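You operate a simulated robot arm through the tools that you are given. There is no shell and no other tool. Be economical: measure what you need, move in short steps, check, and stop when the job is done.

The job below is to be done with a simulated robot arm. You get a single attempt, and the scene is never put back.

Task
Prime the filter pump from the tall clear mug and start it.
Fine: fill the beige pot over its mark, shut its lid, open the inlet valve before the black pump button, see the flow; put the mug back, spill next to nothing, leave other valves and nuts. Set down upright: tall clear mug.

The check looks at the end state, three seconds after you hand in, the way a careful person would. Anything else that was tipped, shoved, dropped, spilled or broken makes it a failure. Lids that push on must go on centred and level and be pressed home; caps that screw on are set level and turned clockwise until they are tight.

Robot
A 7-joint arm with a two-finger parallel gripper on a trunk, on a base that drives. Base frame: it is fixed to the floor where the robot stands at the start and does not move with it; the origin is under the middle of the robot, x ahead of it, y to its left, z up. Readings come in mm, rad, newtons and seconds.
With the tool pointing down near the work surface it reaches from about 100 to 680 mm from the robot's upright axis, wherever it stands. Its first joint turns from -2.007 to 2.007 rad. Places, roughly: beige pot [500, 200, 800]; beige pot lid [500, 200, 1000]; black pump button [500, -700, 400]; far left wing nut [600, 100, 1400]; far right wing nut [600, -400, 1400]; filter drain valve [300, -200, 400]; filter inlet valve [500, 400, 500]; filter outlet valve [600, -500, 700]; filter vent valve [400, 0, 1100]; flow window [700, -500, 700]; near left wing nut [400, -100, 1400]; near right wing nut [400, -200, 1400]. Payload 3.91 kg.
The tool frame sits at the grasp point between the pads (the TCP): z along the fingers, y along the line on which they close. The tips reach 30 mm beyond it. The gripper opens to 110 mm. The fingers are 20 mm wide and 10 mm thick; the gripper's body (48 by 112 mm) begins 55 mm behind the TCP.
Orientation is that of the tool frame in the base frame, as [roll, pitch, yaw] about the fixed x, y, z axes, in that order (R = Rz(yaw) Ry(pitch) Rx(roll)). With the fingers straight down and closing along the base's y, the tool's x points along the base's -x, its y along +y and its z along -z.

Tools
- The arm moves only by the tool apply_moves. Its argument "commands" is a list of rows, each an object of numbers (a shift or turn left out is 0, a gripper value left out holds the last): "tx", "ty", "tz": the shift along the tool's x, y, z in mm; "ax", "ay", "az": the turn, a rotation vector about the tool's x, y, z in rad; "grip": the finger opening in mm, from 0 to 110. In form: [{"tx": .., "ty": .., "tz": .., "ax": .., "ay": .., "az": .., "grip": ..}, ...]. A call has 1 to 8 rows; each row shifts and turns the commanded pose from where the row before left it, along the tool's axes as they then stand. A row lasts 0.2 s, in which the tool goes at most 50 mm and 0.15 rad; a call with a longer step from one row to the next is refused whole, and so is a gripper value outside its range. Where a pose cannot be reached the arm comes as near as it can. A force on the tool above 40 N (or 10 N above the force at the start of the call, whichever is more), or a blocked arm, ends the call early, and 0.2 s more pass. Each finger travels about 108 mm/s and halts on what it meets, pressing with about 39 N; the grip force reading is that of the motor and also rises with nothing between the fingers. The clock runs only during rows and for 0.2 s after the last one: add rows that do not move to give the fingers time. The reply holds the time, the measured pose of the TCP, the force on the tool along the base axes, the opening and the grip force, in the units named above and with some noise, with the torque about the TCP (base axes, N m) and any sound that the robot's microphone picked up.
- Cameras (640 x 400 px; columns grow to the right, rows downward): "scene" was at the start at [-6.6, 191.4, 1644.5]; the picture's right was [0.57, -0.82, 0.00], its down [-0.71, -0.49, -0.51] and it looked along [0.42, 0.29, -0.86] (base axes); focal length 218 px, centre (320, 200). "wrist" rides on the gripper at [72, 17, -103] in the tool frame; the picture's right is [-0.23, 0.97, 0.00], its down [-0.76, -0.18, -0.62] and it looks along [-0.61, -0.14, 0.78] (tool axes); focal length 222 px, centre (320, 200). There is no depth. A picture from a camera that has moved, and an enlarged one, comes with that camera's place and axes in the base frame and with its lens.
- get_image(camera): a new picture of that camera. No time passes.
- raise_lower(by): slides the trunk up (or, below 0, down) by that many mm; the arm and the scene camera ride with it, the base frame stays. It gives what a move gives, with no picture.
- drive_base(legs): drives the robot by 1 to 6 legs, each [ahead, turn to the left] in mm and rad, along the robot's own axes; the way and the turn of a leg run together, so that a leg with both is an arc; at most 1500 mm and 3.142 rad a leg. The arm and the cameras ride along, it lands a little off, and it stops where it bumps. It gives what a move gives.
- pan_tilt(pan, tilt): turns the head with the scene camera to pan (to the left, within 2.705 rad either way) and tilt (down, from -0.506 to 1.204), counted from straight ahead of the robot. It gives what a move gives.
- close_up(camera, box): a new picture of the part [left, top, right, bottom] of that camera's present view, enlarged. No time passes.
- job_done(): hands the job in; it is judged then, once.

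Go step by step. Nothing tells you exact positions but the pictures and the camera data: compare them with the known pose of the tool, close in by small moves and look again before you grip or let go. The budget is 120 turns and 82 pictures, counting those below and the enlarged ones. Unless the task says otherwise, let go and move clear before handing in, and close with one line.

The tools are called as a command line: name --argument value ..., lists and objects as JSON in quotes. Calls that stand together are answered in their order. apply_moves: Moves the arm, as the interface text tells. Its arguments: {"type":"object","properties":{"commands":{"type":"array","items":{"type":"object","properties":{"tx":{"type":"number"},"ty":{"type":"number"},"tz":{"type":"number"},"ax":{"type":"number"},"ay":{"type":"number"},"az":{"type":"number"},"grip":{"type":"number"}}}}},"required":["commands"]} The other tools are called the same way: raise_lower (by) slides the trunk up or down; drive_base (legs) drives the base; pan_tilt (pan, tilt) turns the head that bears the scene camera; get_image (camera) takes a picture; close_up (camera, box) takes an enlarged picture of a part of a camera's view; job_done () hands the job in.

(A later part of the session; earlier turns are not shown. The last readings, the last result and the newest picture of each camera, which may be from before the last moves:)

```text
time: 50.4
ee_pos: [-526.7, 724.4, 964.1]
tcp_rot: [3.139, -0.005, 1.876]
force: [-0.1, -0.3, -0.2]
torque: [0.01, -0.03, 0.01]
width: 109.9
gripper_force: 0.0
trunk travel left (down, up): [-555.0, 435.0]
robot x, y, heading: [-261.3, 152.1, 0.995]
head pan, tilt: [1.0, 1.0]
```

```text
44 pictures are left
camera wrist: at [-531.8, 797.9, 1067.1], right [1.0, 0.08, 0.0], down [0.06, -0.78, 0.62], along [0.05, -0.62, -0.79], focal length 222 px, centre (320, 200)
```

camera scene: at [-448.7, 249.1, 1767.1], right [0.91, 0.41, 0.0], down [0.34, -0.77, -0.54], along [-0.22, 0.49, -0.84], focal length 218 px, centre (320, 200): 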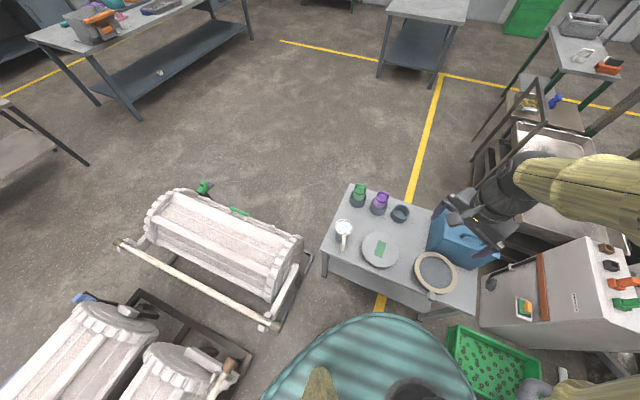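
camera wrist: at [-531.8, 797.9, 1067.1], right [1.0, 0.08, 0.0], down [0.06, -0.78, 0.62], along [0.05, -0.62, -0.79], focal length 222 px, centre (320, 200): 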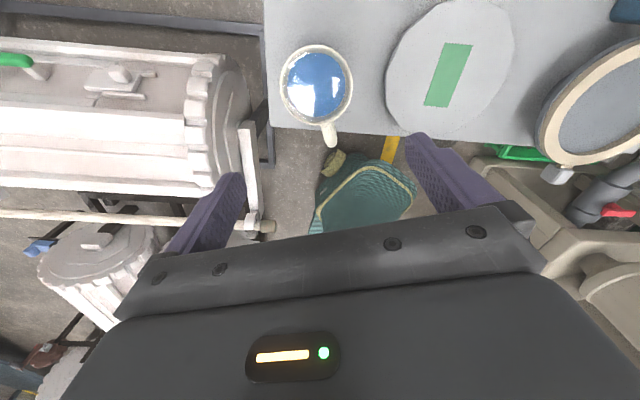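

The wrist turn works, so the handle will sit opposite the pouring lip. I'll align over the mug at about (-531, 738) and come lower to refine.

apply_moves --commands '[{"tx": 13, "tz": 30}, {"tz": 35}, {}]'

get_image --camera "wrist"

close_up --camera "scene" --box '[290, 150, 410, 270]'

```text
time: 51.2
ee_pos: [-529.4, 735.6, 895.2]
tcp_rot: [3.138, -0.006, 1.88]
force: [-0.4, 0.1, 0.6]
torque: [0.01, -0.01, -0.02]
width: 110.2
gripper_force: 0.1
trunk travel left (down, up): [-555.0, 435.0]
robot x, y, heading: [-252.7, 148.9, 0.991]
head pan, tilt: [1.0, 1.0]
```

```text
43 pictures are left
camera wrist: at [-534.8, 809.7, 999.6], right [1.0, 0.08, 0.0], down [0.06, -0.78, 0.62], along [0.05, -0.62, -0.79], focal length 222 px, centre (320, 200)
```

wrist: 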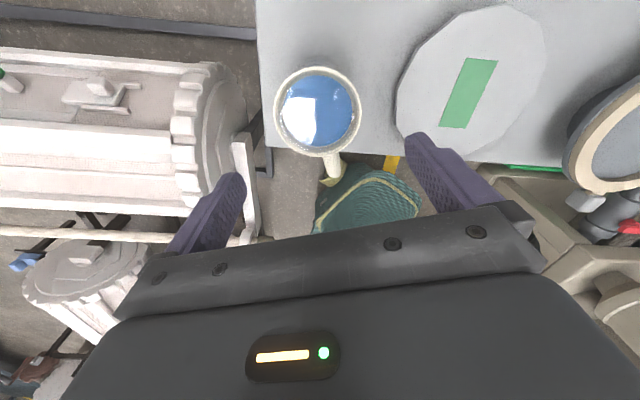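

```text
3.33 times, centred on (350, 210) of scene
camera zoom: at [-448.6, 249.1, 1427.1], right [0.91, 0.41, 0.0], down [0.34, -0.77, -0.54], along [-0.22, 0.49, -0.84], focal length 726 px, centre (220, 167)
```

zoom: 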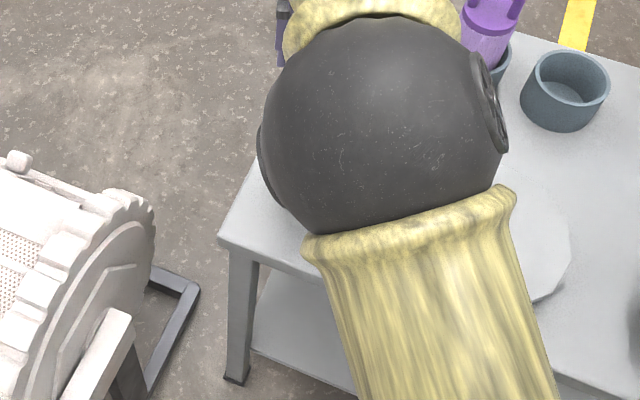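

The rim centre refines to (-531, 740, 764), about 88 mm wide. I'll descend to just above the rim and check the finger clearance.

apply_moves --commands '[{"tx": 4.7, "tz": 30}, {"tz": 30}, {"tz": 25}, {}]'

get_image --camera "wrist"

```text
time: 52.2
ee_pos: [-530.6, 744.0, 813.2]
tcp_rot: [3.138, -0.005, 1.88]
force: [0.0, -0.1, -0.2]
torque: [-0.01, -0.03, 0.01]
width: 109.9
gripper_force: 0.1
trunk travel left (down, up): [-555.0, 435.0]
robot x, y, heading: [-258.2, 152.9, 0.99]
head pan, tilt: [1.0, 1.0]
```

```text
41 pictures are left
camera wrist: at [-537.5, 817.8, 917.1], right [1.0, 0.08, 0.0], down [0.06, -0.78, 0.62], along [0.05, -0.62, -0.79], focal length 222 px, centre (320, 200)
```

wrist: 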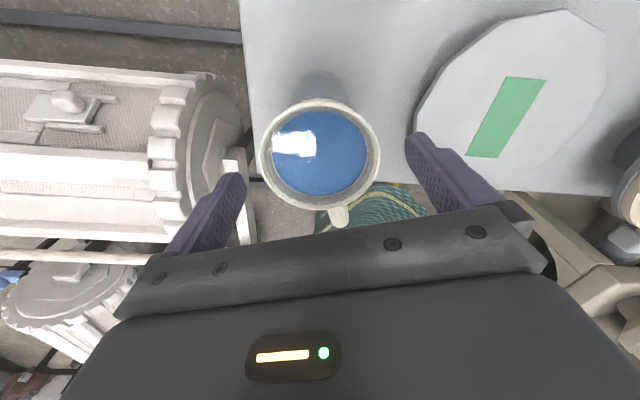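

Aligned within 2 mm. I'll descend around the mug and grip.

apply_moves --commands '[{"tx": -3.2, "ty": -1.4, "tz": 15}, {"tz": 20}, {"tz": 20}, {"tz": 15}, {"tz": 8}, {}]'

get_image --camera "wrist"

```text
time: 53.6
ee_pos: [-531.5, 738.0, 736.3]
tcp_rot: [3.138, -0.005, 1.879]
force: [1.1, -0.2, -0.4]
torque: [-0.02, 0.02, -0.01]
width: 109.9
gripper_force: 0.1
trunk travel left (down, up): [-555.0, 435.0]
robot x, y, heading: [-256.7, 150.9, 0.992]
head pan, tilt: [1.0, 1.0]
```

```text
40 pictures are left
camera wrist: at [-536.7, 811.5, 839.9], right [1.0, 0.08, 0.0], down [0.06, -0.78, 0.62], along [0.05, -0.62, -0.79], focal length 222 px, centre (320, 200)
```

wrist: 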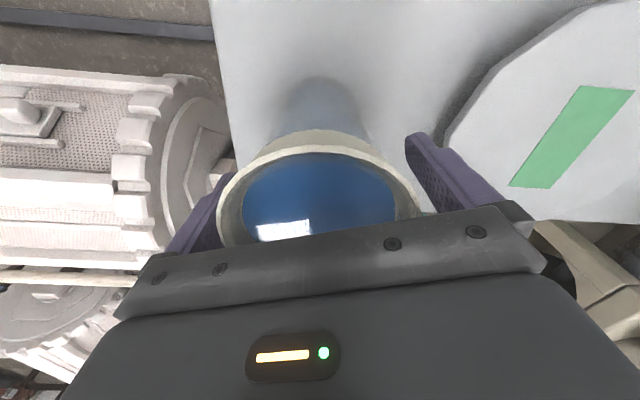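

The mug tapers, so I want its rim nearly against the palm to keep it from swivelling in the fingers when pouring. I'll descend in small steps.

apply_moves --commands '[{"tx": 2, "tz": 8}, {"tz": 7}, {"tz": 5}, {}]'

apply_moves --commands '[{"tz": 3}, {}]'

get_image --camera "wrist"

```text
time: 54.6
ee_pos: [-532.1, 740.8, 716.7]
tcp_rot: [3.138, -0.005, 1.88]
force: [-0.2, 0.4, 1.1]
torque: [0.0, -0.01, -0.03]
width: 109.8
gripper_force: 0.0
trunk travel left (down, up): [-555.0, 435.0]
robot x, y, heading: [-257.5, 152.7, 0.993]
head pan, tilt: [1.0, 1.0]
```

```text
time: 55.2
ee_pos: [-532.0, 740.5, 715.5]
tcp_rot: [3.141, -0.011, 1.88]
force: [-0.3, -2.9, 16.0]
torque: [-0.35, 0.37, 0.08]
width: 110.2
gripper_force: 0.1
trunk travel left (down, up): [-555.0, 435.0]
robot x, y, heading: [-257.4, 151.0, 0.989]
head pan, tilt: [1.0, 1.0]
```

```text
39 pictures are left
camera wrist: at [-537.5, 814.3, 819.2], right [1.0, 0.08, 0.0], down [0.06, -0.79, 0.62], along [0.05, -0.61, -0.79], focal length 222 px, centre (320, 200)
```

wrist: 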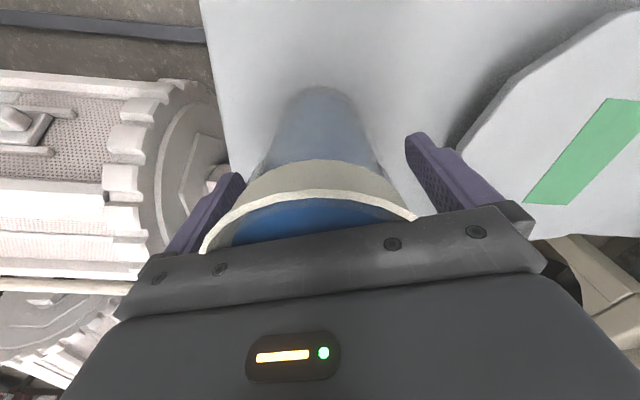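

Contact with the rim was felt. I'll back off slightly and close.

apply_moves --commands '[{"tz": -3}, {"grip": 0}, {}, {}]'

apply_moves --commands '[{"tz": -5}, {"tz": -10}, {"tz": -15}, {}]'

get_image --camera "wrist"

```text
time: 56.2
ee_pos: [-531.5, 739.3, 715.4]
tcp_rot: [3.14, -0.004, 1.88]
force: [-2.8, -0.6, 2.8]
torque: [-0.03, 0.68, -0.04]
width: 79.6
gripper_force: 39.1
trunk travel left (down, up): [-555.0, 435.0]
robot x, y, heading: [-256.5, 154.3, 0.991]
head pan, tilt: [1.0, 1.0]
```

```text
time: 57.2
ee_pos: [-532.3, 742.5, 744.2]
tcp_rot: [3.139, -0.006, 1.881]
force: [-0.3, 0.4, -7.3]
torque: [0.04, 0.06, -0.02]
width: 79.6
gripper_force: 38.7
trunk travel left (down, up): [-555.0, 435.0]
robot x, y, heading: [-262.4, 152.5, 0.989]
head pan, tilt: [1.0, 1.0]
```

```text
38 pictures are left
camera wrist: at [-538.2, 815.7, 847.2], right [1.0, 0.08, 0.0], down [0.06, -0.78, 0.62], along [0.05, -0.62, -0.79], focal length 222 px, centre (320, 200)
```

wrist: 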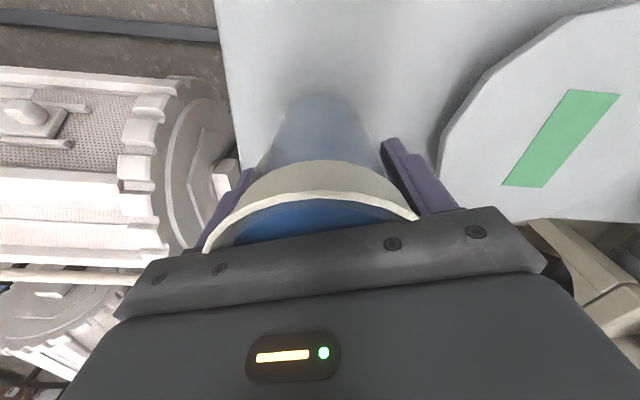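

The mug is held upright, weighing about 7 N. I'll raise it, swing the wrist back and draw it in before driving.

raise_lower --by 380

apply_moves --commands '[{"tx": -20, "ty": 10, "az": -0.12}, {"tx": -20, "ty": 10, "az": -0.12}, {"tx": -20, "ty": 10, "az": -0.12}, {"tx": -20, "ty": 10, "az": -0.12}, {"az": -0.12}, {"az": -0.12}, {"az": -0.12}, {"az": -0.12}]'

apply_moves --commands '[{"az": -0.12}, {"az": -0.12}, {"az": -0.12}, {"az": -0.12}, {"az": -0.12}, {"az": -0.12}, {"az": -0.12}, {"az": -0.12}]'

get_image --camera "wrist"

```text
time: 60.9
ee_pos: [-533.0, 741.6, 1122.6]
tcp_rot: [3.138, -0.004, 1.879]
force: [-0.9, -0.1, -7.7]
torque: [0.04, 0.05, 0.01]
width: 79.7
gripper_force: 38.8
trunk travel left (down, up): [-935.0, 55.0]
robot x, y, heading: [-254.5, 150.6, 0.986]
head pan, tilt: [1.0, 1.0]
```

```text
time: 62.7
ee_pos: [-461.8, 691.7, 1122.2]
tcp_rot: [3.136, 0.0, 2.842]
force: [0.2, 0.2, -7.2]
torque: [0.02, 0.05, -0.01]
width: 79.6
gripper_force: 39.0
trunk travel left (down, up): [-935.0, 55.0]
robot x, y, heading: [-260.0, 151.8, 0.986]
head pan, tilt: [1.0, 1.0]
```

```text
time: 64.5
ee_pos: [-459.1, 690.6, 1122.9]
tcp_rot: [3.138, 0.005, -2.48]
force: [-0.1, 0.0, -8.0]
torque: [-0.03, 0.09, -0.02]
width: 79.8
gripper_force: 39.2
trunk travel left (down, up): [-935.0, 55.0]
robot x, y, heading: [-256.0, 149.7, 0.993]
head pan, tilt: [1.0, 1.0]
```

```text
37 pictures are left
camera wrist: at [-527.4, 659.1, 1226.4], right [-0.42, 0.91, 0.0], down [0.71, 0.32, 0.63], along [0.57, 0.27, -0.78], focal length 222 px, centre (320, 200)
```

wrist: 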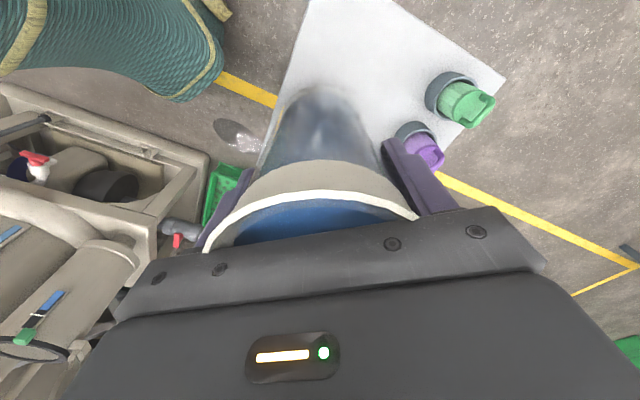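

Still upright and steady. I'll draw it closer to the robot, then drive back in gentle legs toward the pot.

apply_moves --commands '[{"tx": 9, "ty": -20}, {"tx": 9, "ty": -30}, {"tx": 9, "ty": -30}, {"tx": 9, "ty": -30}, {"tx": 9, "ty": -20}, {}]'

drive_base --legs '[[0, -0.8], [0, -0.75], [105, 0], [105, 0], [0, 0.56]]'

pan_tilt --pan 0.3 --tilt 0.95

get_image --camera "scene"

```text
time: 65.9
ee_pos: [-416.6, 559.7, 1123.1]
tcp_rot: [3.138, 0.005, -2.482]
force: [-0.9, -0.6, -7.1]
torque: [-0.06, 0.03, -0.01]
width: 79.6
gripper_force: 39.3
trunk travel left (down, up): [-935.0, 55.0]
robot x, y, heading: [-260.6, 150.3, 0.989]
head pan, tilt: [1.0, 1.0]
```

```text
time: 68.2
ee_pos: [-118.6, 565.9, 1122.4]
tcp_rot: [3.14, 0.0, 3.12]
force: [2.0, -0.6, -7.2]
torque: [-0.01, 0.14, 0.01]
width: 79.5
gripper_force: 39.4
trunk travel left (down, up): [-935.0, 55.0]
robot x, y, heading: [-258.7, 153.8, 0.472]
head pan, tilt: [1.0, 1.0]
stopped in leg 1: the robot was blocked; the commanded pose is now the measured one
```

```text
time: 69.2
ee_pos: [-124.7, 568.6, 1121.9]
tcp_rot: [3.139, 0.005, 3.123]
force: [0.3, -0.8, -5.8]
torque: [0.0, 0.09, -0.04]
width: 79.6
gripper_force: 39.1
trunk travel left (down, up): [-935.0, 55.0]
robot x, y, heading: [-255.4, 153.1, 0.478]
head pan, tilt: [0.3, 0.949]
```

```text
36 pictures are left
camera scene: at [-329.4, 313.1, 1810.6], right [0.7, -0.71, 0.0], down [-0.58, -0.57, -0.58], along [0.41, 0.41, -0.81], focal length 218 px, centre (320, 200)
```

scene: 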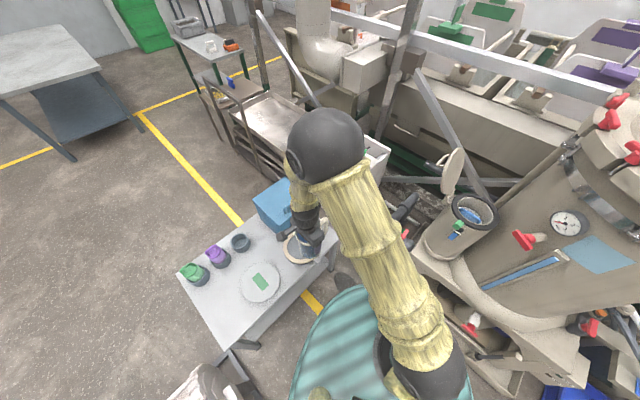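

The turn bumped early, likely the base's rear against the rack. I'll ease forward and then turn.

drive_base --legs '[[45, 0], [0, -0.5], [0, -0.5]]'

```text
time: 73.0
ee_pos: [208.2, 282.4, 1121.0]
tcp_rot: [3.138, 0.003, 2.111]
force: [0.1, -1.1, -6.5]
torque: [0.03, 0.05, -0.02]
width: 79.7
gripper_force: 39.3
trunk travel left (down, up): [-935.0, 55.0]
robot x, y, heading: [-218.6, 175.2, -0.534]
head pan, tilt: [0.3, 0.949]
```

drive_base --legs '[[80, 0], [80, 0], [0, 0.534]]'

get_image --camera "wrist"

get_image --camera "scene"

```text
time: 76.3
ee_pos: [232.3, 398.9, 1122.8]
tcp_rot: [3.139, 0.006, 2.648]
force: [-0.2, -0.3, -6.6]
torque: [0.06, 0.08, 0.01]
width: 79.3
gripper_force: 39.5
trunk travel left (down, up): [-935.0, 55.0]
robot x, y, heading: [-75.2, 90.8, -0.009]
head pan, tilt: [0.3, 0.949]
```

```text
35 pictures are left
camera wrist: at [176.1, 449.3, 1225.3], right [0.66, 0.75, 0.0], down [0.58, -0.52, 0.63], along [0.47, -0.41, -0.78], focal length 222 px, centre (320, 200)
```

wrist: 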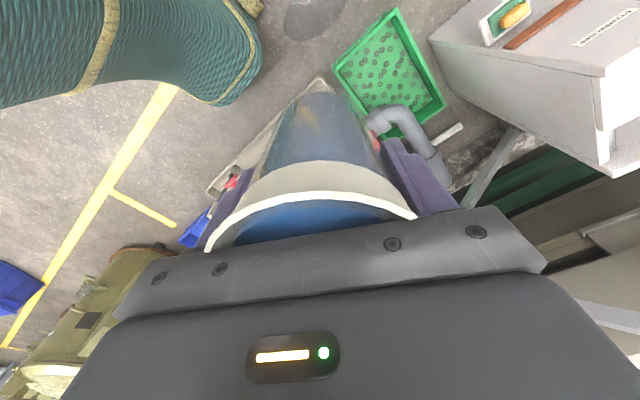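

```text
34 pictures are left
camera scene: at [-67.6, 265.8, 1810.6], right [0.29, -0.96, 0.0], down [-0.78, -0.24, -0.58], along [0.56, 0.17, -0.81], focal length 218 px, centre (320, 200)
```

scene: 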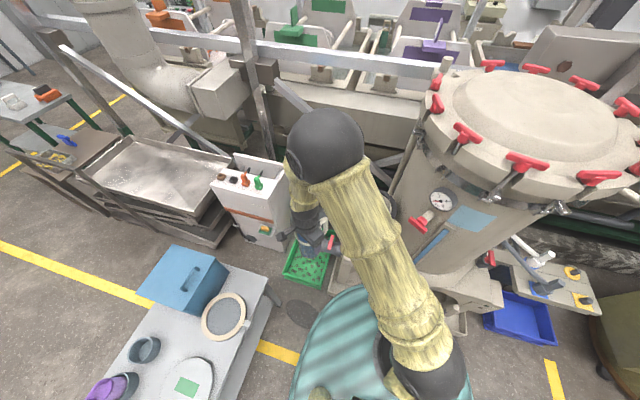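

The mug is still upright. I'll square the wrist yaw, raise a little, and move across to the front of the pot at y≈190.

apply_moves --commands '[{"az": -0.12, "tz": -10}, {"az": -0.12, "tz": -10}, {"az": -0.12, "tz": -10}, {"az": -0.135, "tz": -10}, {}]'

apply_moves --commands '[{"tx": -5, "ty": -20}, {"tx": -10, "ty": -32}, {"tx": -10, "ty": -35}, {"tx": -15, "ty": -35}, {"tx": -15, "ty": -35}, {"tx": -15, "ty": -30}, {"tx": -10, "ty": -20}, {}]'

get_image --camera "wrist"

```text
time: 77.5
ee_pos: [232.7, 399.5, 1160.7]
tcp_rot: [-3.141, 0.006, 3.141]
force: [0.1, -0.1, -7.5]
torque: [-0.05, 0.09, 0.0]
width: 79.6
gripper_force: 39.6
trunk travel left (down, up): [-935.0, 55.0]
robot x, y, heading: [-75.6, 91.2, -0.008]
head pan, tilt: [0.3, 0.949]
```

```text
time: 79.3
ee_pos: [311.2, 194.3, 1163.4]
tcp_rot: [3.141, 0.005, 3.141]
force: [0.9, 0.2, -8.0]
torque: [0.01, 0.08, 0.0]
width: 79.5
gripper_force: 39.0
trunk travel left (down, up): [-935.0, 55.0]
robot x, y, heading: [-77.1, 90.4, -0.001]
head pan, tilt: [0.3, 0.949]
```

```text
33 pictures are left
camera wrist: at [237.4, 212.2, 1266.0], right [0.23, 0.97, 0.0], down [0.76, -0.18, 0.63], along [0.61, -0.14, -0.78], focal length 222 px, centre (320, 200)
```

wrist: 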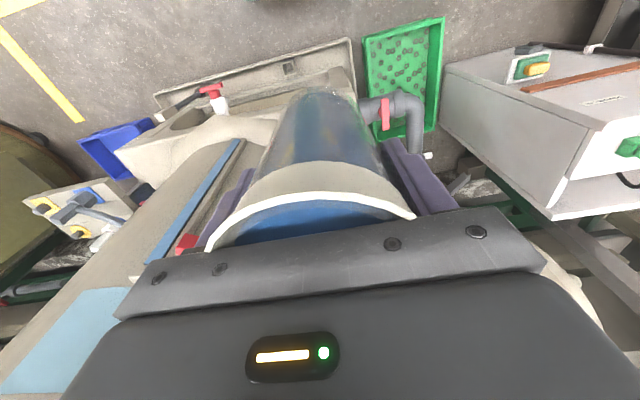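

Now forward over the pot at TCP x≈595, where the lip would be over the opening.

apply_moves --commands '[{"tx": -25}, {"tx": -40}, {"tx": -48}, {"tx": -48}, {"tx": -48}, {"tx": -45}, {"tx": -25}, {}]'

pan_tilt --pan 0.0 --tilt 0.8

close_up --camera "scene" --box '[240, 100, 440, 250]'

get_image --camera "wrist"

```text
time: 81.1
ee_pos: [590.1, 193.5, 1166.2]
tcp_rot: [3.139, 0.005, 3.139]
force: [0.7, 0.1, -6.8]
torque: [0.02, 0.06, -0.05]
width: 79.8
gripper_force: 38.6
trunk travel left (down, up): [-935.0, 55.0]
robot x, y, heading: [-78.7, 87.8, -0.004]
head pan, tilt: [0.3, 0.949]
```

```text
time: 81.9
ee_pos: [591.6, 194.1, 1165.2]
tcp_rot: [3.14, 0.006, -3.142]
force: [-0.2, 0.4, -6.7]
torque: [0.02, 0.04, 0.0]
width: 79.7
gripper_force: 38.8
trunk travel left (down, up): [-935.0, 55.0]
robot x, y, heading: [-79.4, 89.8, -0.009]
head pan, tilt: [0.0, 0.799]
```

```text
2.67 times, centred on (340, 175) of scene
camera zoom: at [-55.5, 243.7, 1822.1], right [0.0, -1.0, 0.0], down [-0.72, 0.0, -0.7], along [0.7, 0.0, -0.72], focal length 580 px, centre (267, 267)
```

zoom: 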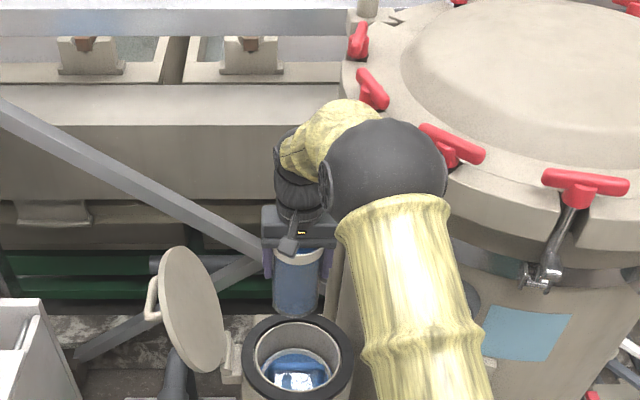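

```text
31 pictures are left
camera wrist: at [518.0, 210.9, 1268.4], right [0.23, 0.97, 0.0], down [0.76, -0.18, 0.63], along [0.61, -0.14, -0.78], focal length 222 px, centre (320, 200)
```

wrist: 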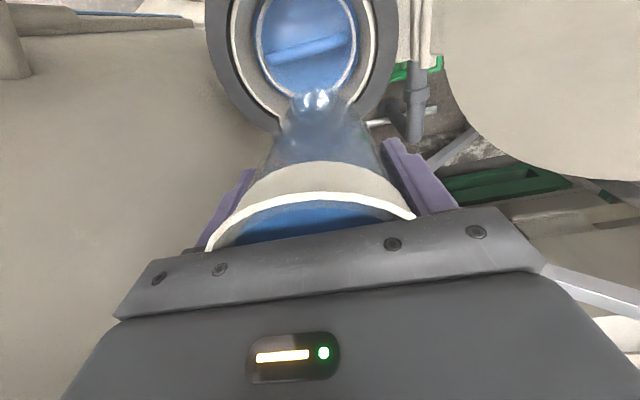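

The pot opening sits right in front of the mug's near lip. I'll lower a little and begin a small tilt, short of spilling, then check.

apply_moves --commands '[{"tz": 12}, {"tz": 14, "tx": -3}, {"tz": 9}, {"ay": -0.08}, {"ay": -0.08}, {"ay": -0.08}, {"ay": -0.06}, {}]'

get_image --camera "wrist"

```text
time: 83.7
ee_pos: [594.5, 192.1, 1128.9]
tcp_rot: [3.14, 0.305, 3.138]
force: [-0.2, 0.0, -6.5]
torque: [-0.03, 0.1, 0.0]
width: 79.5
gripper_force: 39.4
trunk travel left (down, up): [-935.0, 55.0]
robot x, y, heading: [-78.8, 90.9, -0.004]
head pan, tilt: [0.0, 0.799]
```

```text
30 pictures are left
camera wrist: at [494.4, 208.8, 1205.5], right [0.22, 0.97, 0.07], down [0.54, -0.18, 0.82], along [0.81, -0.14, -0.56], focal length 222 px, centre (320, 200)
```

wrist: 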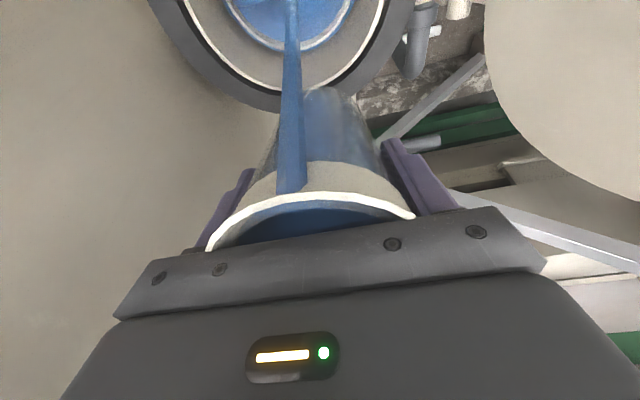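

Water is already flowing neatly into the pot. I'll hold a moment, tilt slightly more, and read the level window.

apply_moves --commands '[{}, {}, {"ay": -0.05}, {}, {"ay": -0.05}, {}, {}, {}]'

get_image --camera "scene"

```text
time: 85.5
ee_pos: [595.5, 191.7, 1128.8]
tcp_rot: [3.141, 0.405, 3.138]
force: [-0.2, -0.2, -6.5]
torque: [0.0, 0.12, -0.02]
width: 79.4
gripper_force: 39.5
trunk travel left (down, up): [-935.0, 55.0]
robot x, y, heading: [-78.8, 88.4, -0.001]
head pan, tilt: [0.0, 0.799]
```

```text
29 pictures are left
camera scene: at [-55.3, 243.5, 1822.2], right [0.0, -1.0, 0.0], down [-0.72, 0.0, -0.7], along [0.7, 0.0, -0.72], focal length 218 px, centre (320, 200)
```

scene: 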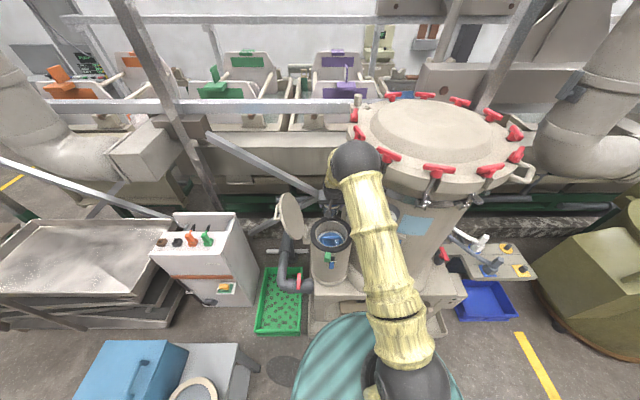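

apply_moves --commands '[{"ay": -0.05}, {}, {"ay": -0.05}, {}, {"ay": -0.05}, {}, {"ay": -0.05}, {}]'

apply_moves --commands '[{}, {}, {}, {}, {}]'

close_up --camera "scene" --box '[290, 200, 370, 290]'

```text
time: 87.3
ee_pos: [595.7, 191.4, 1128.4]
tcp_rot: [3.139, 0.604, 3.14]
force: [-0.2, 1.2, -6.8]
torque: [0.01, 0.14, -0.01]
width: 79.6
gripper_force: 39.1
trunk travel left (down, up): [-935.0, 55.0]
robot x, y, heading: [-76.3, 89.5, 0.0]
head pan, tilt: [0.0, 0.799]
```

```text
time: 88.5
ee_pos: [594.3, 191.4, 1128.8]
tcp_rot: [3.14, 0.604, 3.14]
force: [0.1, -0.1, -6.3]
torque: [-0.02, 0.12, 0.02]
width: 79.7
gripper_force: 39.3
trunk travel left (down, up): [-935.0, 55.0]
robot x, y, heading: [-78.5, 93.4, -0.004]
head pan, tilt: [0.0, 0.799]
```

```text
4.44 times, centred on (330, 245) of scene
camera zoom: at [-55.5, 243.5, 1822.2], right [0.0, -1.0, 0.0], down [-0.72, 0.0, -0.7], along [0.7, 0.0, -0.72], focal length 968 px, centre (276, 0)
```

zoom: 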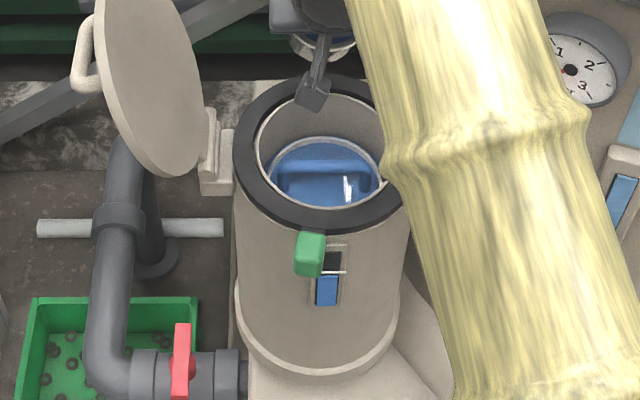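

The level is still just under the mark. I'll keep tilting gradually.

apply_moves --commands '[{"ay": -0.06}, {}, {"ay": -0.06}, {}, {"ay": -0.06}, {}, {"ay": -0.06}, {}]'

get_image --camera "wrist"

close_up --camera "scene" --box '[310, 210, 350, 280]'

```text
time: 90.3
ee_pos: [595.0, 191.6, 1129.7]
tcp_rot: [3.139, 0.845, 3.137]
force: [-0.6, -1.3, -5.6]
torque: [0.0, 0.09, 0.01]
width: 79.4
gripper_force: 39.3
trunk travel left (down, up): [-935.0, 55.0]
robot x, y, heading: [-75.3, 89.1, -0.006]
head pan, tilt: [0.0, 0.799]
```

```text
27 pictures are left
camera wrist: at [469.3, 209.4, 1143.3], right [0.15, 0.97, 0.17], down [0.04, -0.18, 0.98], along [0.99, -0.14, -0.06], focal length 222 px, centre (320, 200)
```

wrist: 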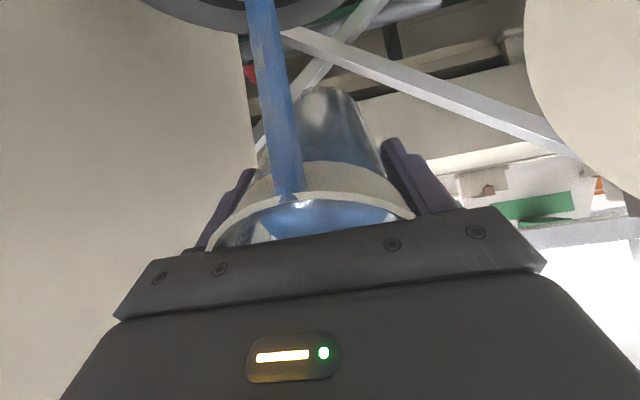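

```text
5.71 times, centred on (330, 245) of scene
camera zoom: at [-55.6, 243.1, 1822.2], right [0.0, -1.0, 0.0], down [-0.72, 0.0, -0.7], along [0.7, 0.0, -0.72], focal length 1244 px, centre (263, -57)
```

zoom: 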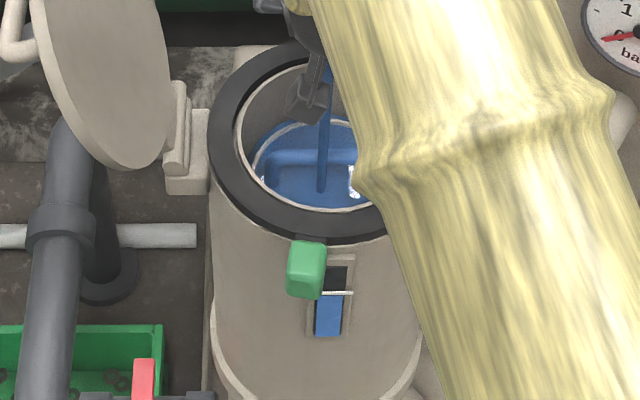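

The level is reaching the mark while the stream lands mid-pot. I'll keep going a bit more to be clearly over it.

apply_moves --commands '[{}, {}, {}, {"ay": -0.06}, {}, {"ay": -0.06}, {}, {}]'

close_up --camera "scene" --box '[310, 210, 350, 280]'

```text
time: 92.1
ee_pos: [594.5, 192.0, 1128.5]
tcp_rot: [3.14, 0.964, 3.137]
force: [0.5, 0.1, -4.9]
torque: [0.01, 0.1, 0.04]
width: 79.7
gripper_force: 38.9
trunk travel left (down, up): [-935.0, 55.0]
robot x, y, heading: [-75.7, 91.9, -0.001]
head pan, tilt: [0.0, 0.799]
```

```text
5.71 times, centred on (330, 245) of scene
camera zoom: at [-55.6, 243.7, 1822.2], right [0.0, -1.0, 0.0], down [-0.72, 0.0, -0.7], along [0.7, 0.0, -0.72], focal length 1244 px, centre (263, -57)
```

zoom: 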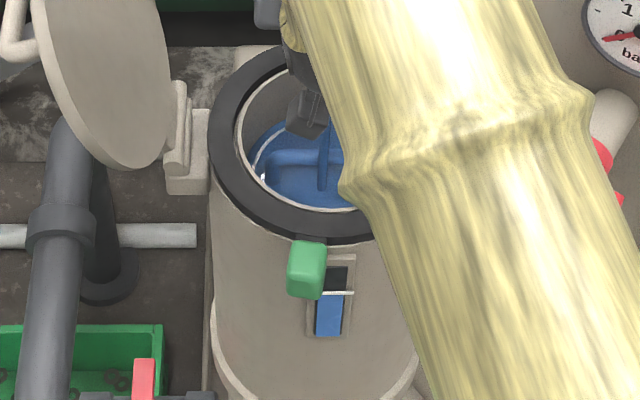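

apply_moves --commands '[{"ay": -0.06}, {}, {"ay": -0.06}, {}, {"ay": -0.06}, {}, {}, {}]'

close_up --camera "scene" --box '[310, 210, 350, 280]'

```text
time: 93.9
ee_pos: [596.0, 192.3, 1128.7]
tcp_rot: [3.138, 1.145, 3.137]
force: [0.2, 0.3, -3.6]
torque: [0.02, 0.06, -0.02]
width: 79.4
gripper_force: 38.6
trunk travel left (down, up): [-935.0, 55.0]
robot x, y, heading: [-76.0, 90.2, -0.004]
head pan, tilt: [0.0, 0.799]
```

```text
5.71 times, centred on (330, 245) of scene
camera zoom: at [-56.0, 243.4, 1822.2], right [0.0, -1.0, 0.0], down [-0.72, 0.0, -0.7], along [0.7, 0.0, -0.72], focal length 1244 px, centre (263, -57)
```

zoom: 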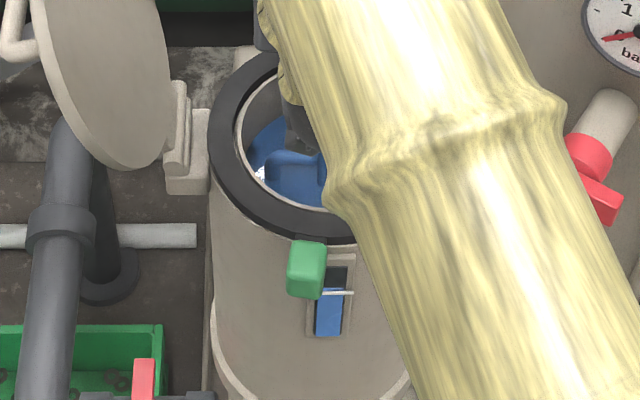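

The level is now just over the mark. A little more for margin, then tilt back.

apply_moves --commands '[{}, {}, {"ay": -0.06}, {}, {"ay": -0.04}, {}, {}, {}]'

close_up --camera "scene" --box '[310, 210, 350, 280]'

```text
time: 95.7
ee_pos: [593.8, 191.4, 1128.7]
tcp_rot: [3.138, 1.244, 3.135]
force: [-0.3, 0.1, -3.2]
torque: [0.01, 0.05, 0.0]
width: 79.4
gripper_force: 39.1
trunk travel left (down, up): [-935.0, 55.0]
robot x, y, heading: [-76.4, 87.2, -0.007]
head pan, tilt: [0.0, 0.799]
```

```text
5.71 times, centred on (330, 245) of scene
camera zoom: at [-56.1, 243.4, 1822.2], right [0.0, -1.0, 0.0], down [-0.72, 0.0, -0.7], along [0.7, 0.0, -0.72], focal length 1244 px, centre (263, -57)
```

zoom: 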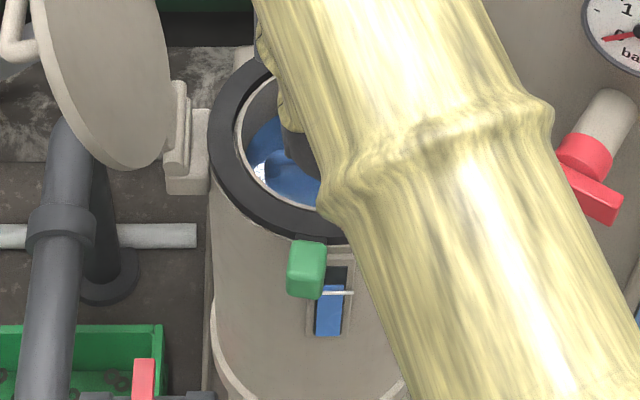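

apply_moves --commands '[{"ay": -0.06}, {}, {"ay": -0.04}, {}, {}, {}, {}, {}]'

apply_moves --commands '[{"ay": 0.15}, {"ay": 0.15}, {"ay": 0.15}, {"ay": 0.15}, {"ay": 0.15}, {"ay": 0.15}, {"ay": 0.15}, {}]'

close_up --camera "scene" --box '[290, 210, 370, 290]'

```text
time: 97.5
ee_pos: [595.0, 191.6, 1127.8]
tcp_rot: [3.136, 1.346, 3.134]
force: [-0.2, 0.3, -2.5]
torque: [0.02, 0.1, -0.03]
width: 79.4
gripper_force: 38.6
trunk travel left (down, up): [-935.0, 55.0]
robot x, y, heading: [-78.4, 87.6, -0.002]
head pan, tilt: [0.0, 0.799]
```

```text
time: 99.3
ee_pos: [593.5, 192.9, 1128.6]
tcp_rot: [3.139, 0.294, 3.139]
force: [-1.1, 0.4, -3.0]
torque: [0.01, 0.04, 0.01]
width: 79.3
gripper_force: 39.1
trunk travel left (down, up): [-935.0, 55.0]
robot x, y, heading: [-76.4, 89.8, -0.002]
head pan, tilt: [0.0, 0.799]
```

```text
5.00 times, centred on (330, 250) of scene
camera zoom: at [-56.8, 243.7, 1822.2], right [0.0, -1.0, 0.0], down [-0.72, 0.0, -0.7], along [0.7, 0.0, -0.72], focal length 1088 px, centre (270, -50)
```

zoom: 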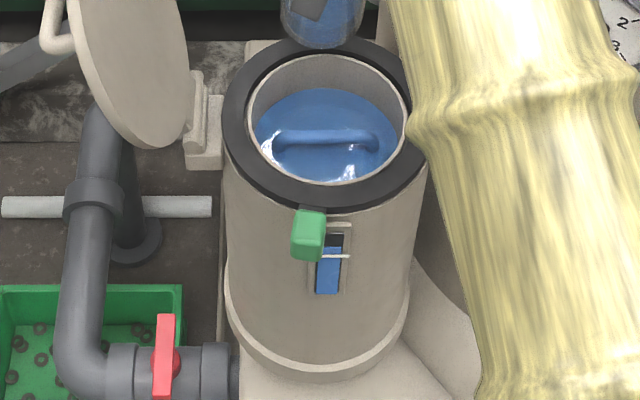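

The level is well over the mark. I'll bring the mug fully upright, lift, and retract along the same path.

apply_moves --commands '[{"ay": 0.15}, {"ay": 0.144}, {"tz": -15}, {"tz": -20}, {}]'

apply_moves --commands '[{"tx": 30}, {"tx": 48}, {"tx": 48}, {"tx": 48}, {"tx": 48}, {"tx": 40}, {"tx": 20}, {}]'

apply_moves --commands '[{"tx": 5, "ty": 20}, {"tx": 5, "ty": 32}, {"tx": 5, "ty": 35}, {"ty": 35}, {"ty": 35}, {"ty": 20}, {}]'

drive_base --legs '[[0, -0.53], [-80, 0], [-80, 0]]'

```text
time: 100.5
ee_pos: [594.3, 194.2, 1164.7]
tcp_rot: [-3.142, 0.0, 3.14]
force: [1.6, -0.2, -2.8]
torque: [0.0, 0.03, -0.02]
width: 79.4
gripper_force: 39.3
trunk travel left (down, up): [-935.0, 55.0]
robot x, y, heading: [-76.3, 91.5, -0.002]
head pan, tilt: [0.0, 0.799]
```

```text
time: 102.3
ee_pos: [311.9, 192.9, 1163.4]
tcp_rot: [3.139, 0.001, 3.14]
force: [-0.1, -0.1, -2.5]
torque: [0.01, 0.03, -0.05]
width: 79.4
gripper_force: 39.1
trunk travel left (down, up): [-935.0, 55.0]
robot x, y, heading: [-75.7, 90.4, -0.002]
head pan, tilt: [0.0, 0.799]
```

```text
time: 103.9
ee_pos: [299.0, 370.3, 1163.5]
tcp_rot: [3.14, 0.002, 3.139]
force: [-0.7, 0.8, -2.5]
torque: [-0.02, 0.04, -0.01]
width: 79.4
gripper_force: 39.3
trunk travel left (down, up): [-935.0, 55.0]
robot x, y, heading: [-78.1, 92.1, -0.01]
head pan, tilt: [0.0, 0.799]
```

```text
time: 107.0
ee_pos: [253.5, 221.4, 1165.3]
tcp_rot: [3.141, 0.002, 2.609]
force: [0.3, 0.0, -1.2]
torque: [0.01, 0.0, 0.0]
width: 79.4
gripper_force: 38.9
trunk travel left (down, up): [-935.0, 55.0]
robot x, y, heading: [-210.0, 171.0, -0.534]
head pan, tilt: [0.0, 0.799]
```

drive_base --legs '[[0, 0.65], [0, 0.65]]'

pan_tilt --pan 1.0 --tilt 1.0

get_image --camera "scene"

```text
time: 111.0
ee_pos: [-148.3, 631.7, 1165.2]
tcp_rot: [3.14, 0.002, -2.343]
force: [0.4, 0.0, -3.2]
torque: [-0.04, 0.03, -0.01]
width: 79.5
gripper_force: 39.6
trunk travel left (down, up): [-935.0, 55.0]
robot x, y, heading: [-210.2, 170.7, 0.797]
head pan, tilt: [0.0, 0.799]
```

```text
time: 112.3
ee_pos: [-148.1, 634.3, 1164.6]
tcp_rot: [3.14, 0.001, -2.343]
force: [-0.2, -0.6, -2.8]
torque: [-0.01, 0.04, 0.01]
width: 79.3
gripper_force: 38.5
trunk travel left (down, up): [-935.0, 55.0]
robot x, y, heading: [-210.6, 172.8, 0.8]
head pan, tilt: [1.0, 1.0]
```

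```text
21 pictures are left
camera scene: at [-378.9, 302.5, 1807.1], right [0.97, 0.23, 0.0], down [0.19, -0.82, -0.54], along [-0.12, 0.53, -0.84], focal length 218 px, centre (320, 200)
```

scene: 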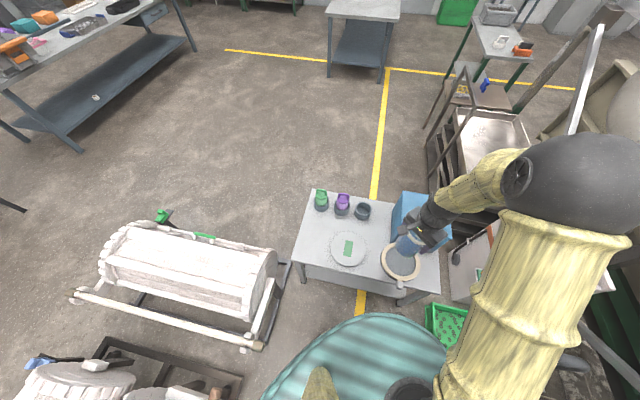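

The table is unmoved and the mug upright. I'll carry it back over its original spot, then rotate to the original yaw.

apply_moves --commands '[{"tx": 14, "ty": 26}, {"tx": 23, "ty": 42}, {"tx": 23, "ty": 42}, {"tx": 23, "ty": 42}, {"tx": 23, "ty": 42}, {"tx": 23, "ty": 42}, {"tx": 23, "ty": 42}, {"tx": 14, "ty": 26}]'

apply_moves --commands '[{"az": 0.13}, {"az": 0.13}, {"az": 0.13}, {"az": 0.13}, {"az": 0.13}, {"az": 0.13}, {"az": 0.13}, {"az": 0.13}]'

apply_moves --commands '[{"az": 0.13}, {"az": 0.13}, {"az": 0.13}, {"az": 0.13}, {"az": 0.13}, {"az": 0.13}, {"az": 0.13}, {"az": 0.1}]'

```text
time: 114.1
ee_pos: [-482.9, 728.0, 1164.6]
tcp_rot: [3.141, 0.003, -2.344]
force: [0.2, -0.7, -2.5]
torque: [-0.01, 0.06, 0.01]
width: 79.3
gripper_force: 39.2
trunk travel left (down, up): [-935.0, 55.0]
robot x, y, heading: [-209.3, 168.8, 0.8]
head pan, tilt: [1.0, 1.0]
```

```text
time: 115.9
ee_pos: [-481.5, 727.2, 1164.9]
tcp_rot: [3.139, 0.002, 2.896]
force: [-0.2, 0.7, -2.5]
torque: [0.0, 0.01, -0.03]
width: 79.2
gripper_force: 38.5
trunk travel left (down, up): [-935.0, 55.0]
robot x, y, heading: [-210.9, 169.8, 0.798]
head pan, tilt: [1.0, 1.0]
```

```text
time: 117.7
ee_pos: [-482.0, 728.2, 1164.9]
tcp_rot: [3.139, -0.002, 1.886]
force: [0.5, 0.9, -3.2]
torque: [0.02, 0.03, 0.01]
width: 79.6
gripper_force: 39.2
trunk travel left (down, up): [-935.0, 55.0]
robot x, y, heading: [-208.3, 171.1, 0.802]
head pan, tilt: [1.0, 1.0]
```

apply_moves --commands '[{"tx": 12.8, "ty": -21}, {"tx": 12.8, "ty": -21}, {}]'

raise_lower --by -405

get_image --camera "wrist"

```text
time: 118.5
ee_pos: [-529.0, 738.9, 1166.1]
tcp_rot: [-3.141, -0.002, 1.889]
force: [0.8, 0.3, -2.7]
torque: [0.03, 0.0, 0.01]
width: 79.1
gripper_force: 38.8
trunk travel left (down, up): [-935.0, 55.0]
robot x, y, heading: [-209.1, 170.8, 0.802]
head pan, tilt: [1.0, 1.0]
```

```text
refused: -405 is not a number from -400 to 400
```

```text
20 pictures are left
camera wrist: at [-535.9, 812.7, 1269.3], right [1.0, 0.09, 0.0], down [0.07, -0.78, 0.62], along [0.06, -0.62, -0.78], focal length 222 px, centre (320, 200)
```

wrist: 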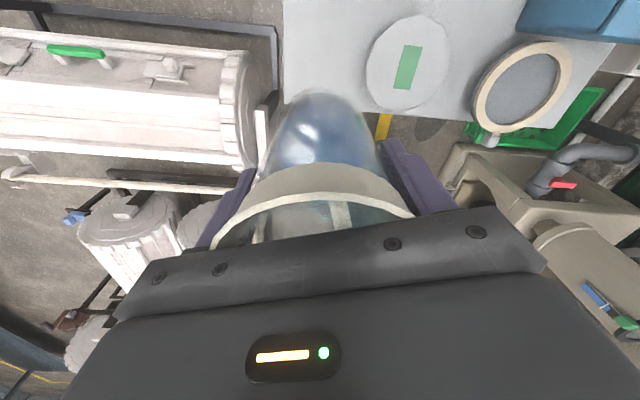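

raise_lower --by -400

get_image --camera "wrist"

```text
time: 122.3
ee_pos: [-528.4, 739.1, 765.3]
tcp_rot: [3.14, -0.002, 1.889]
force: [-0.4, 0.5, -2.2]
torque: [0.04, 0.01, 0.06]
width: 79.3
gripper_force: 39.0
trunk travel left (down, up): [-535.0, 455.0]
robot x, y, heading: [-210.6, 172.7, 0.804]
head pan, tilt: [1.0, 1.0]
```

```text
19 pictures are left
camera wrist: at [-535.8, 812.6, 869.2], right [1.0, 0.09, 0.0], down [0.07, -0.78, 0.62], along [0.06, -0.62, -0.78], focal length 222 px, centre (320, 200)
```

wrist: 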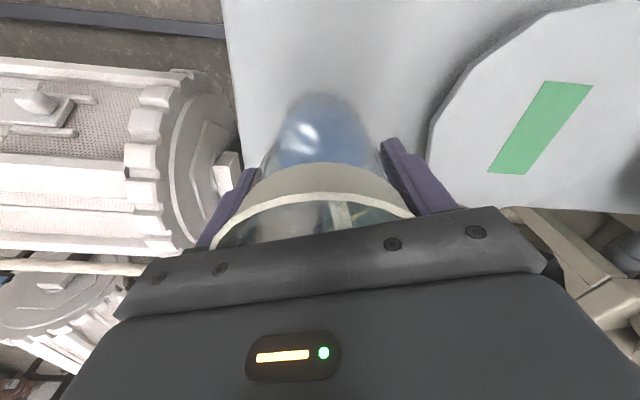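

Over its original spot. I'll lower gently to table contact.

apply_moves --commands '[{"tz": 15}, {"tz": 15}, {"tz": 12}, {"tz": 4}, {}]'

apply_moves --commands '[{"tz": 2}, {"tz": 1.5}, {}]'

```text
time: 123.5
ee_pos: [-530.8, 737.5, 720.2]
tcp_rot: [3.139, -0.003, 1.889]
force: [-0.2, 0.5, -2.2]
torque: [0.0, 0.0, 0.01]
width: 79.4
gripper_force: 39.1
trunk travel left (down, up): [-535.0, 455.0]
robot x, y, heading: [-210.3, 172.2, 0.8]
head pan, tilt: [1.0, 1.0]
```

```text
time: 124.3
ee_pos: [-528.4, 739.1, 718.6]
tcp_rot: [3.142, -0.001, 1.888]
force: [-2.0, -1.4, 7.1]
torque: [-0.49, 0.0, -0.03]
width: 79.2
gripper_force: 39.1
trunk travel left (down, up): [-535.0, 455.0]
robot x, y, heading: [-212.7, 167.3, 0.801]
head pan, tilt: [1.0, 1.0]
```

Contact felt. I'll release and rise straight up.

apply_moves --commands '[{"grip": 85}, {"grip": 110}, {}, {}]'

apply_moves --commands '[{"tz": -10}, {"tz": -20}, {"tz": -30}, {"tz": -40}, {"tz": -40}, {}]'

get_image --camera "wrist"

```text
time: 125.3
ee_pos: [-529.5, 737.2, 715.4]
tcp_rot: [3.14, -0.001, 1.888]
force: [-0.3, 0.1, -0.6]
torque: [0.0, -0.01, -0.05]
width: 110.0
gripper_force: 0.0
trunk travel left (down, up): [-535.0, 455.0]
robot x, y, heading: [-209.4, 172.0, 0.802]
head pan, tilt: [1.0, 1.0]
```

```text
time: 126.7
ee_pos: [-527.5, 737.2, 856.7]
tcp_rot: [-3.14, 0.0, 1.889]
force: [1.1, 0.4, 0.6]
torque: [0.03, -0.02, 0.01]
width: 110.1
gripper_force: 0.1
trunk travel left (down, up): [-535.0, 455.0]
robot x, y, heading: [-212.0, 169.5, 0.795]
head pan, tilt: [1.0, 1.0]
```

```text
18 pictures are left
camera wrist: at [-533.8, 811.5, 959.9], right [1.0, 0.09, 0.0], down [0.07, -0.78, 0.62], along [0.06, -0.62, -0.78], focal length 222 px, centre (320, 200)
```

wrist: 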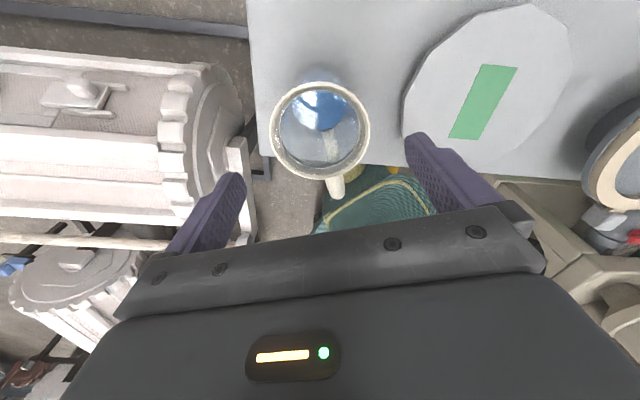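

The mug is back, upright. Now I raise, unwind the wrist, tuck in and return to the pot.

raise_lower --by 400

apply_moves --commands '[{"az": -0.13}, {"az": -0.13}, {"az": -0.13}, {"az": -0.13}, {"az": -0.13}, {"az": -0.13}, {"az": -0.13}, {"az": -0.13}]'

apply_moves --commands '[{"az": -0.13}, {"az": -0.13}, {"az": -0.13}, {"az": -0.13}, {"az": -0.13}, {"az": -0.13}, {"az": -0.13}, {"az": -0.1}]'

apply_moves --commands '[{"tx": 12, "ty": -42}, {"tx": 12, "ty": -42}, {"tx": 12, "ty": -42}, {"tx": 12, "ty": -42}, {"tx": 12, "ty": -42}, {"grip": 50}]'

drive_base --legs '[[0, -0.8], [170, 0]]'

```text
time: 130.6
ee_pos: [-527.2, 738.0, 1255.5]
tcp_rot: [3.14, -0.002, 1.889]
force: [0.1, -0.1, -1.1]
torque: [0.02, -0.01, -0.02]
width: 110.1
gripper_force: 0.1
trunk travel left (down, up): [-935.0, 55.0]
robot x, y, heading: [-209.0, 168.9, 0.8]
head pan, tilt: [1.0, 1.0]
```

```text
time: 132.4
ee_pos: [-527.1, 738.0, 1256.3]
tcp_rot: [3.138, -0.001, 2.931]
force: [0.2, -0.9, 0.5]
torque: [0.0, 0.04, -0.01]
width: 109.9
gripper_force: 0.1
trunk travel left (down, up): [-935.0, 55.0]
robot x, y, heading: [-210.6, 171.3, 0.799]
head pan, tilt: [1.0, 1.0]
```

```text
time: 134.2
ee_pos: [-527.3, 738.6, 1256.1]
tcp_rot: [3.139, 0.001, -2.341]
force: [-0.6, -0.2, -0.2]
torque: [-0.03, 0.01, -0.02]
width: 110.1
gripper_force: 0.1
trunk travel left (down, up): [-935.0, 55.0]
robot x, y, heading: [-210.9, 169.5, 0.798]
head pan, tilt: [1.0, 1.0]
```

```text
time: 135.6
ee_pos: [-416.4, 545.0, 1252.3]
tcp_rot: [-3.141, 0.002, -2.344]
force: [0.2, 0.6, -0.7]
torque: [0.03, -0.02, -0.03]
width: 50.0
gripper_force: 0.2
trunk travel left (down, up): [-935.0, 55.0]
robot x, y, heading: [-214.9, 171.5, 0.802]
head pan, tilt: [1.0, 1.0]
```

```text
time: 139.1
ee_pos: [84.1, 582.8, 1252.8]
tcp_rot: [3.139, 0.0, -3.132]
force: [0.2, 0.6, 0.3]
torque: [0.03, 0.05, -0.01]
width: 50.2
gripper_force: 0.1
trunk travel left (down, up): [-935.0, 55.0]
robot x, y, heading: [-38.1, 176.5, 0.004]
head pan, tilt: [1.0, 1.0]
```

Next I'll close the lid by pushing it from behind with closed fingers, with the wrist turned so the slim side faces the vessel.

apply_moves --commands '[{"az": 0.15, "grip": 0}, {"az": 0.15}, {"az": 0.15}, {"az": 0.15}, {"az": 0.15}, {"az": 0.15}, {"az": 0.15}, {"az": 0.15}]'

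apply_moves --commands '[{"az": 0.13}, {"az": 0.13}, {"az": 0.12}, {}]'

apply_moves --commands '[{"tx": -16, "ty": 46}, {"tx": -16, "ty": 46}, {"tx": -16, "ty": 46}, {"tx": -16, "ty": 46}, {"tx": -16, "ty": 46}, {"tx": -16, "ty": 46}, {"tx": -16, "ty": 46}, {"tx": -16, "ty": 46}]'

pan_tilt --pan 0.1 --tilt 0.85

get_image --camera "scene"

```text
time: 140.9
ee_pos: [81.1, 582.5, 1252.1]
tcp_rot: [3.139, 0.0, 1.946]
force: [0.5, -0.4, 0.2]
torque: [-0.02, 0.02, 0.03]
width: 0.0
gripper_force: 37.7
trunk travel left (down, up): [-935.0, 55.0]
robot x, y, heading: [-40.5, 171.8, 0.006]
head pan, tilt: [1.0, 1.0]
```

```text
time: 141.9
ee_pos: [82.7, 581.9, 1251.2]
tcp_rot: [3.139, -0.001, 1.569]
force: [0.4, 0.0, 0.5]
torque: [0.02, 0.03, -0.03]
width: 0.0
gripper_force: 37.8
trunk travel left (down, up): [-935.0, 55.0]
robot x, y, heading: [-38.6, 172.2, 0.009]
head pan, tilt: [1.0, 1.0]
```

```text
time: 143.7
ee_pos: [452.0, 455.5, 1253.6]
tcp_rot: [-3.141, -0.002, 1.571]
force: [0.3, -0.4, -0.3]
torque: [0.02, -0.02, 0.0]
width: 0.0
gripper_force: 37.8
trunk travel left (down, up): [-935.0, 55.0]
robot x, y, heading: [-36.7, 171.8, 0.008]
head pan, tilt: [1.0, 1.0]
```

```text
time: 144.9
ee_pos: [450.8, 456.1, 1253.4]
tcp_rot: [3.139, -0.001, 1.571]
force: [-0.2, -0.2, 0.6]
torque: [0.01, 0.02, 0.01]
width: 0.3
gripper_force: 37.9
trunk travel left (down, up): [-935.0, 55.0]
robot x, y, heading: [-36.4, 171.7, 0.011]
head pan, tilt: [0.099, 0.85]
```

```text
17 pictures are left
camera scene: at [-22.6, 333.1, 1818.2], right [0.11, -0.99, 0.0], down [-0.75, -0.08, -0.66], along [0.66, 0.07, -0.75], focal length 218 px, centre (320, 200)
```

scene: 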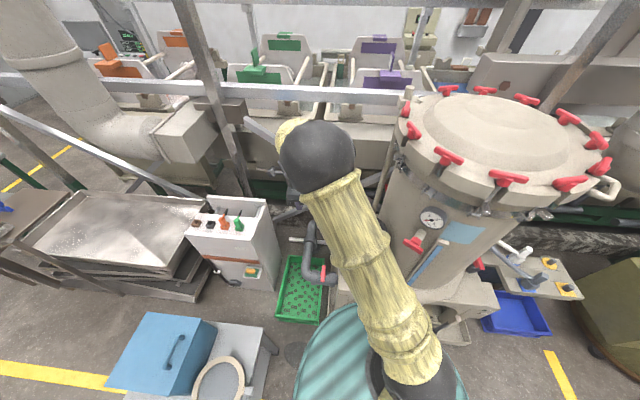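

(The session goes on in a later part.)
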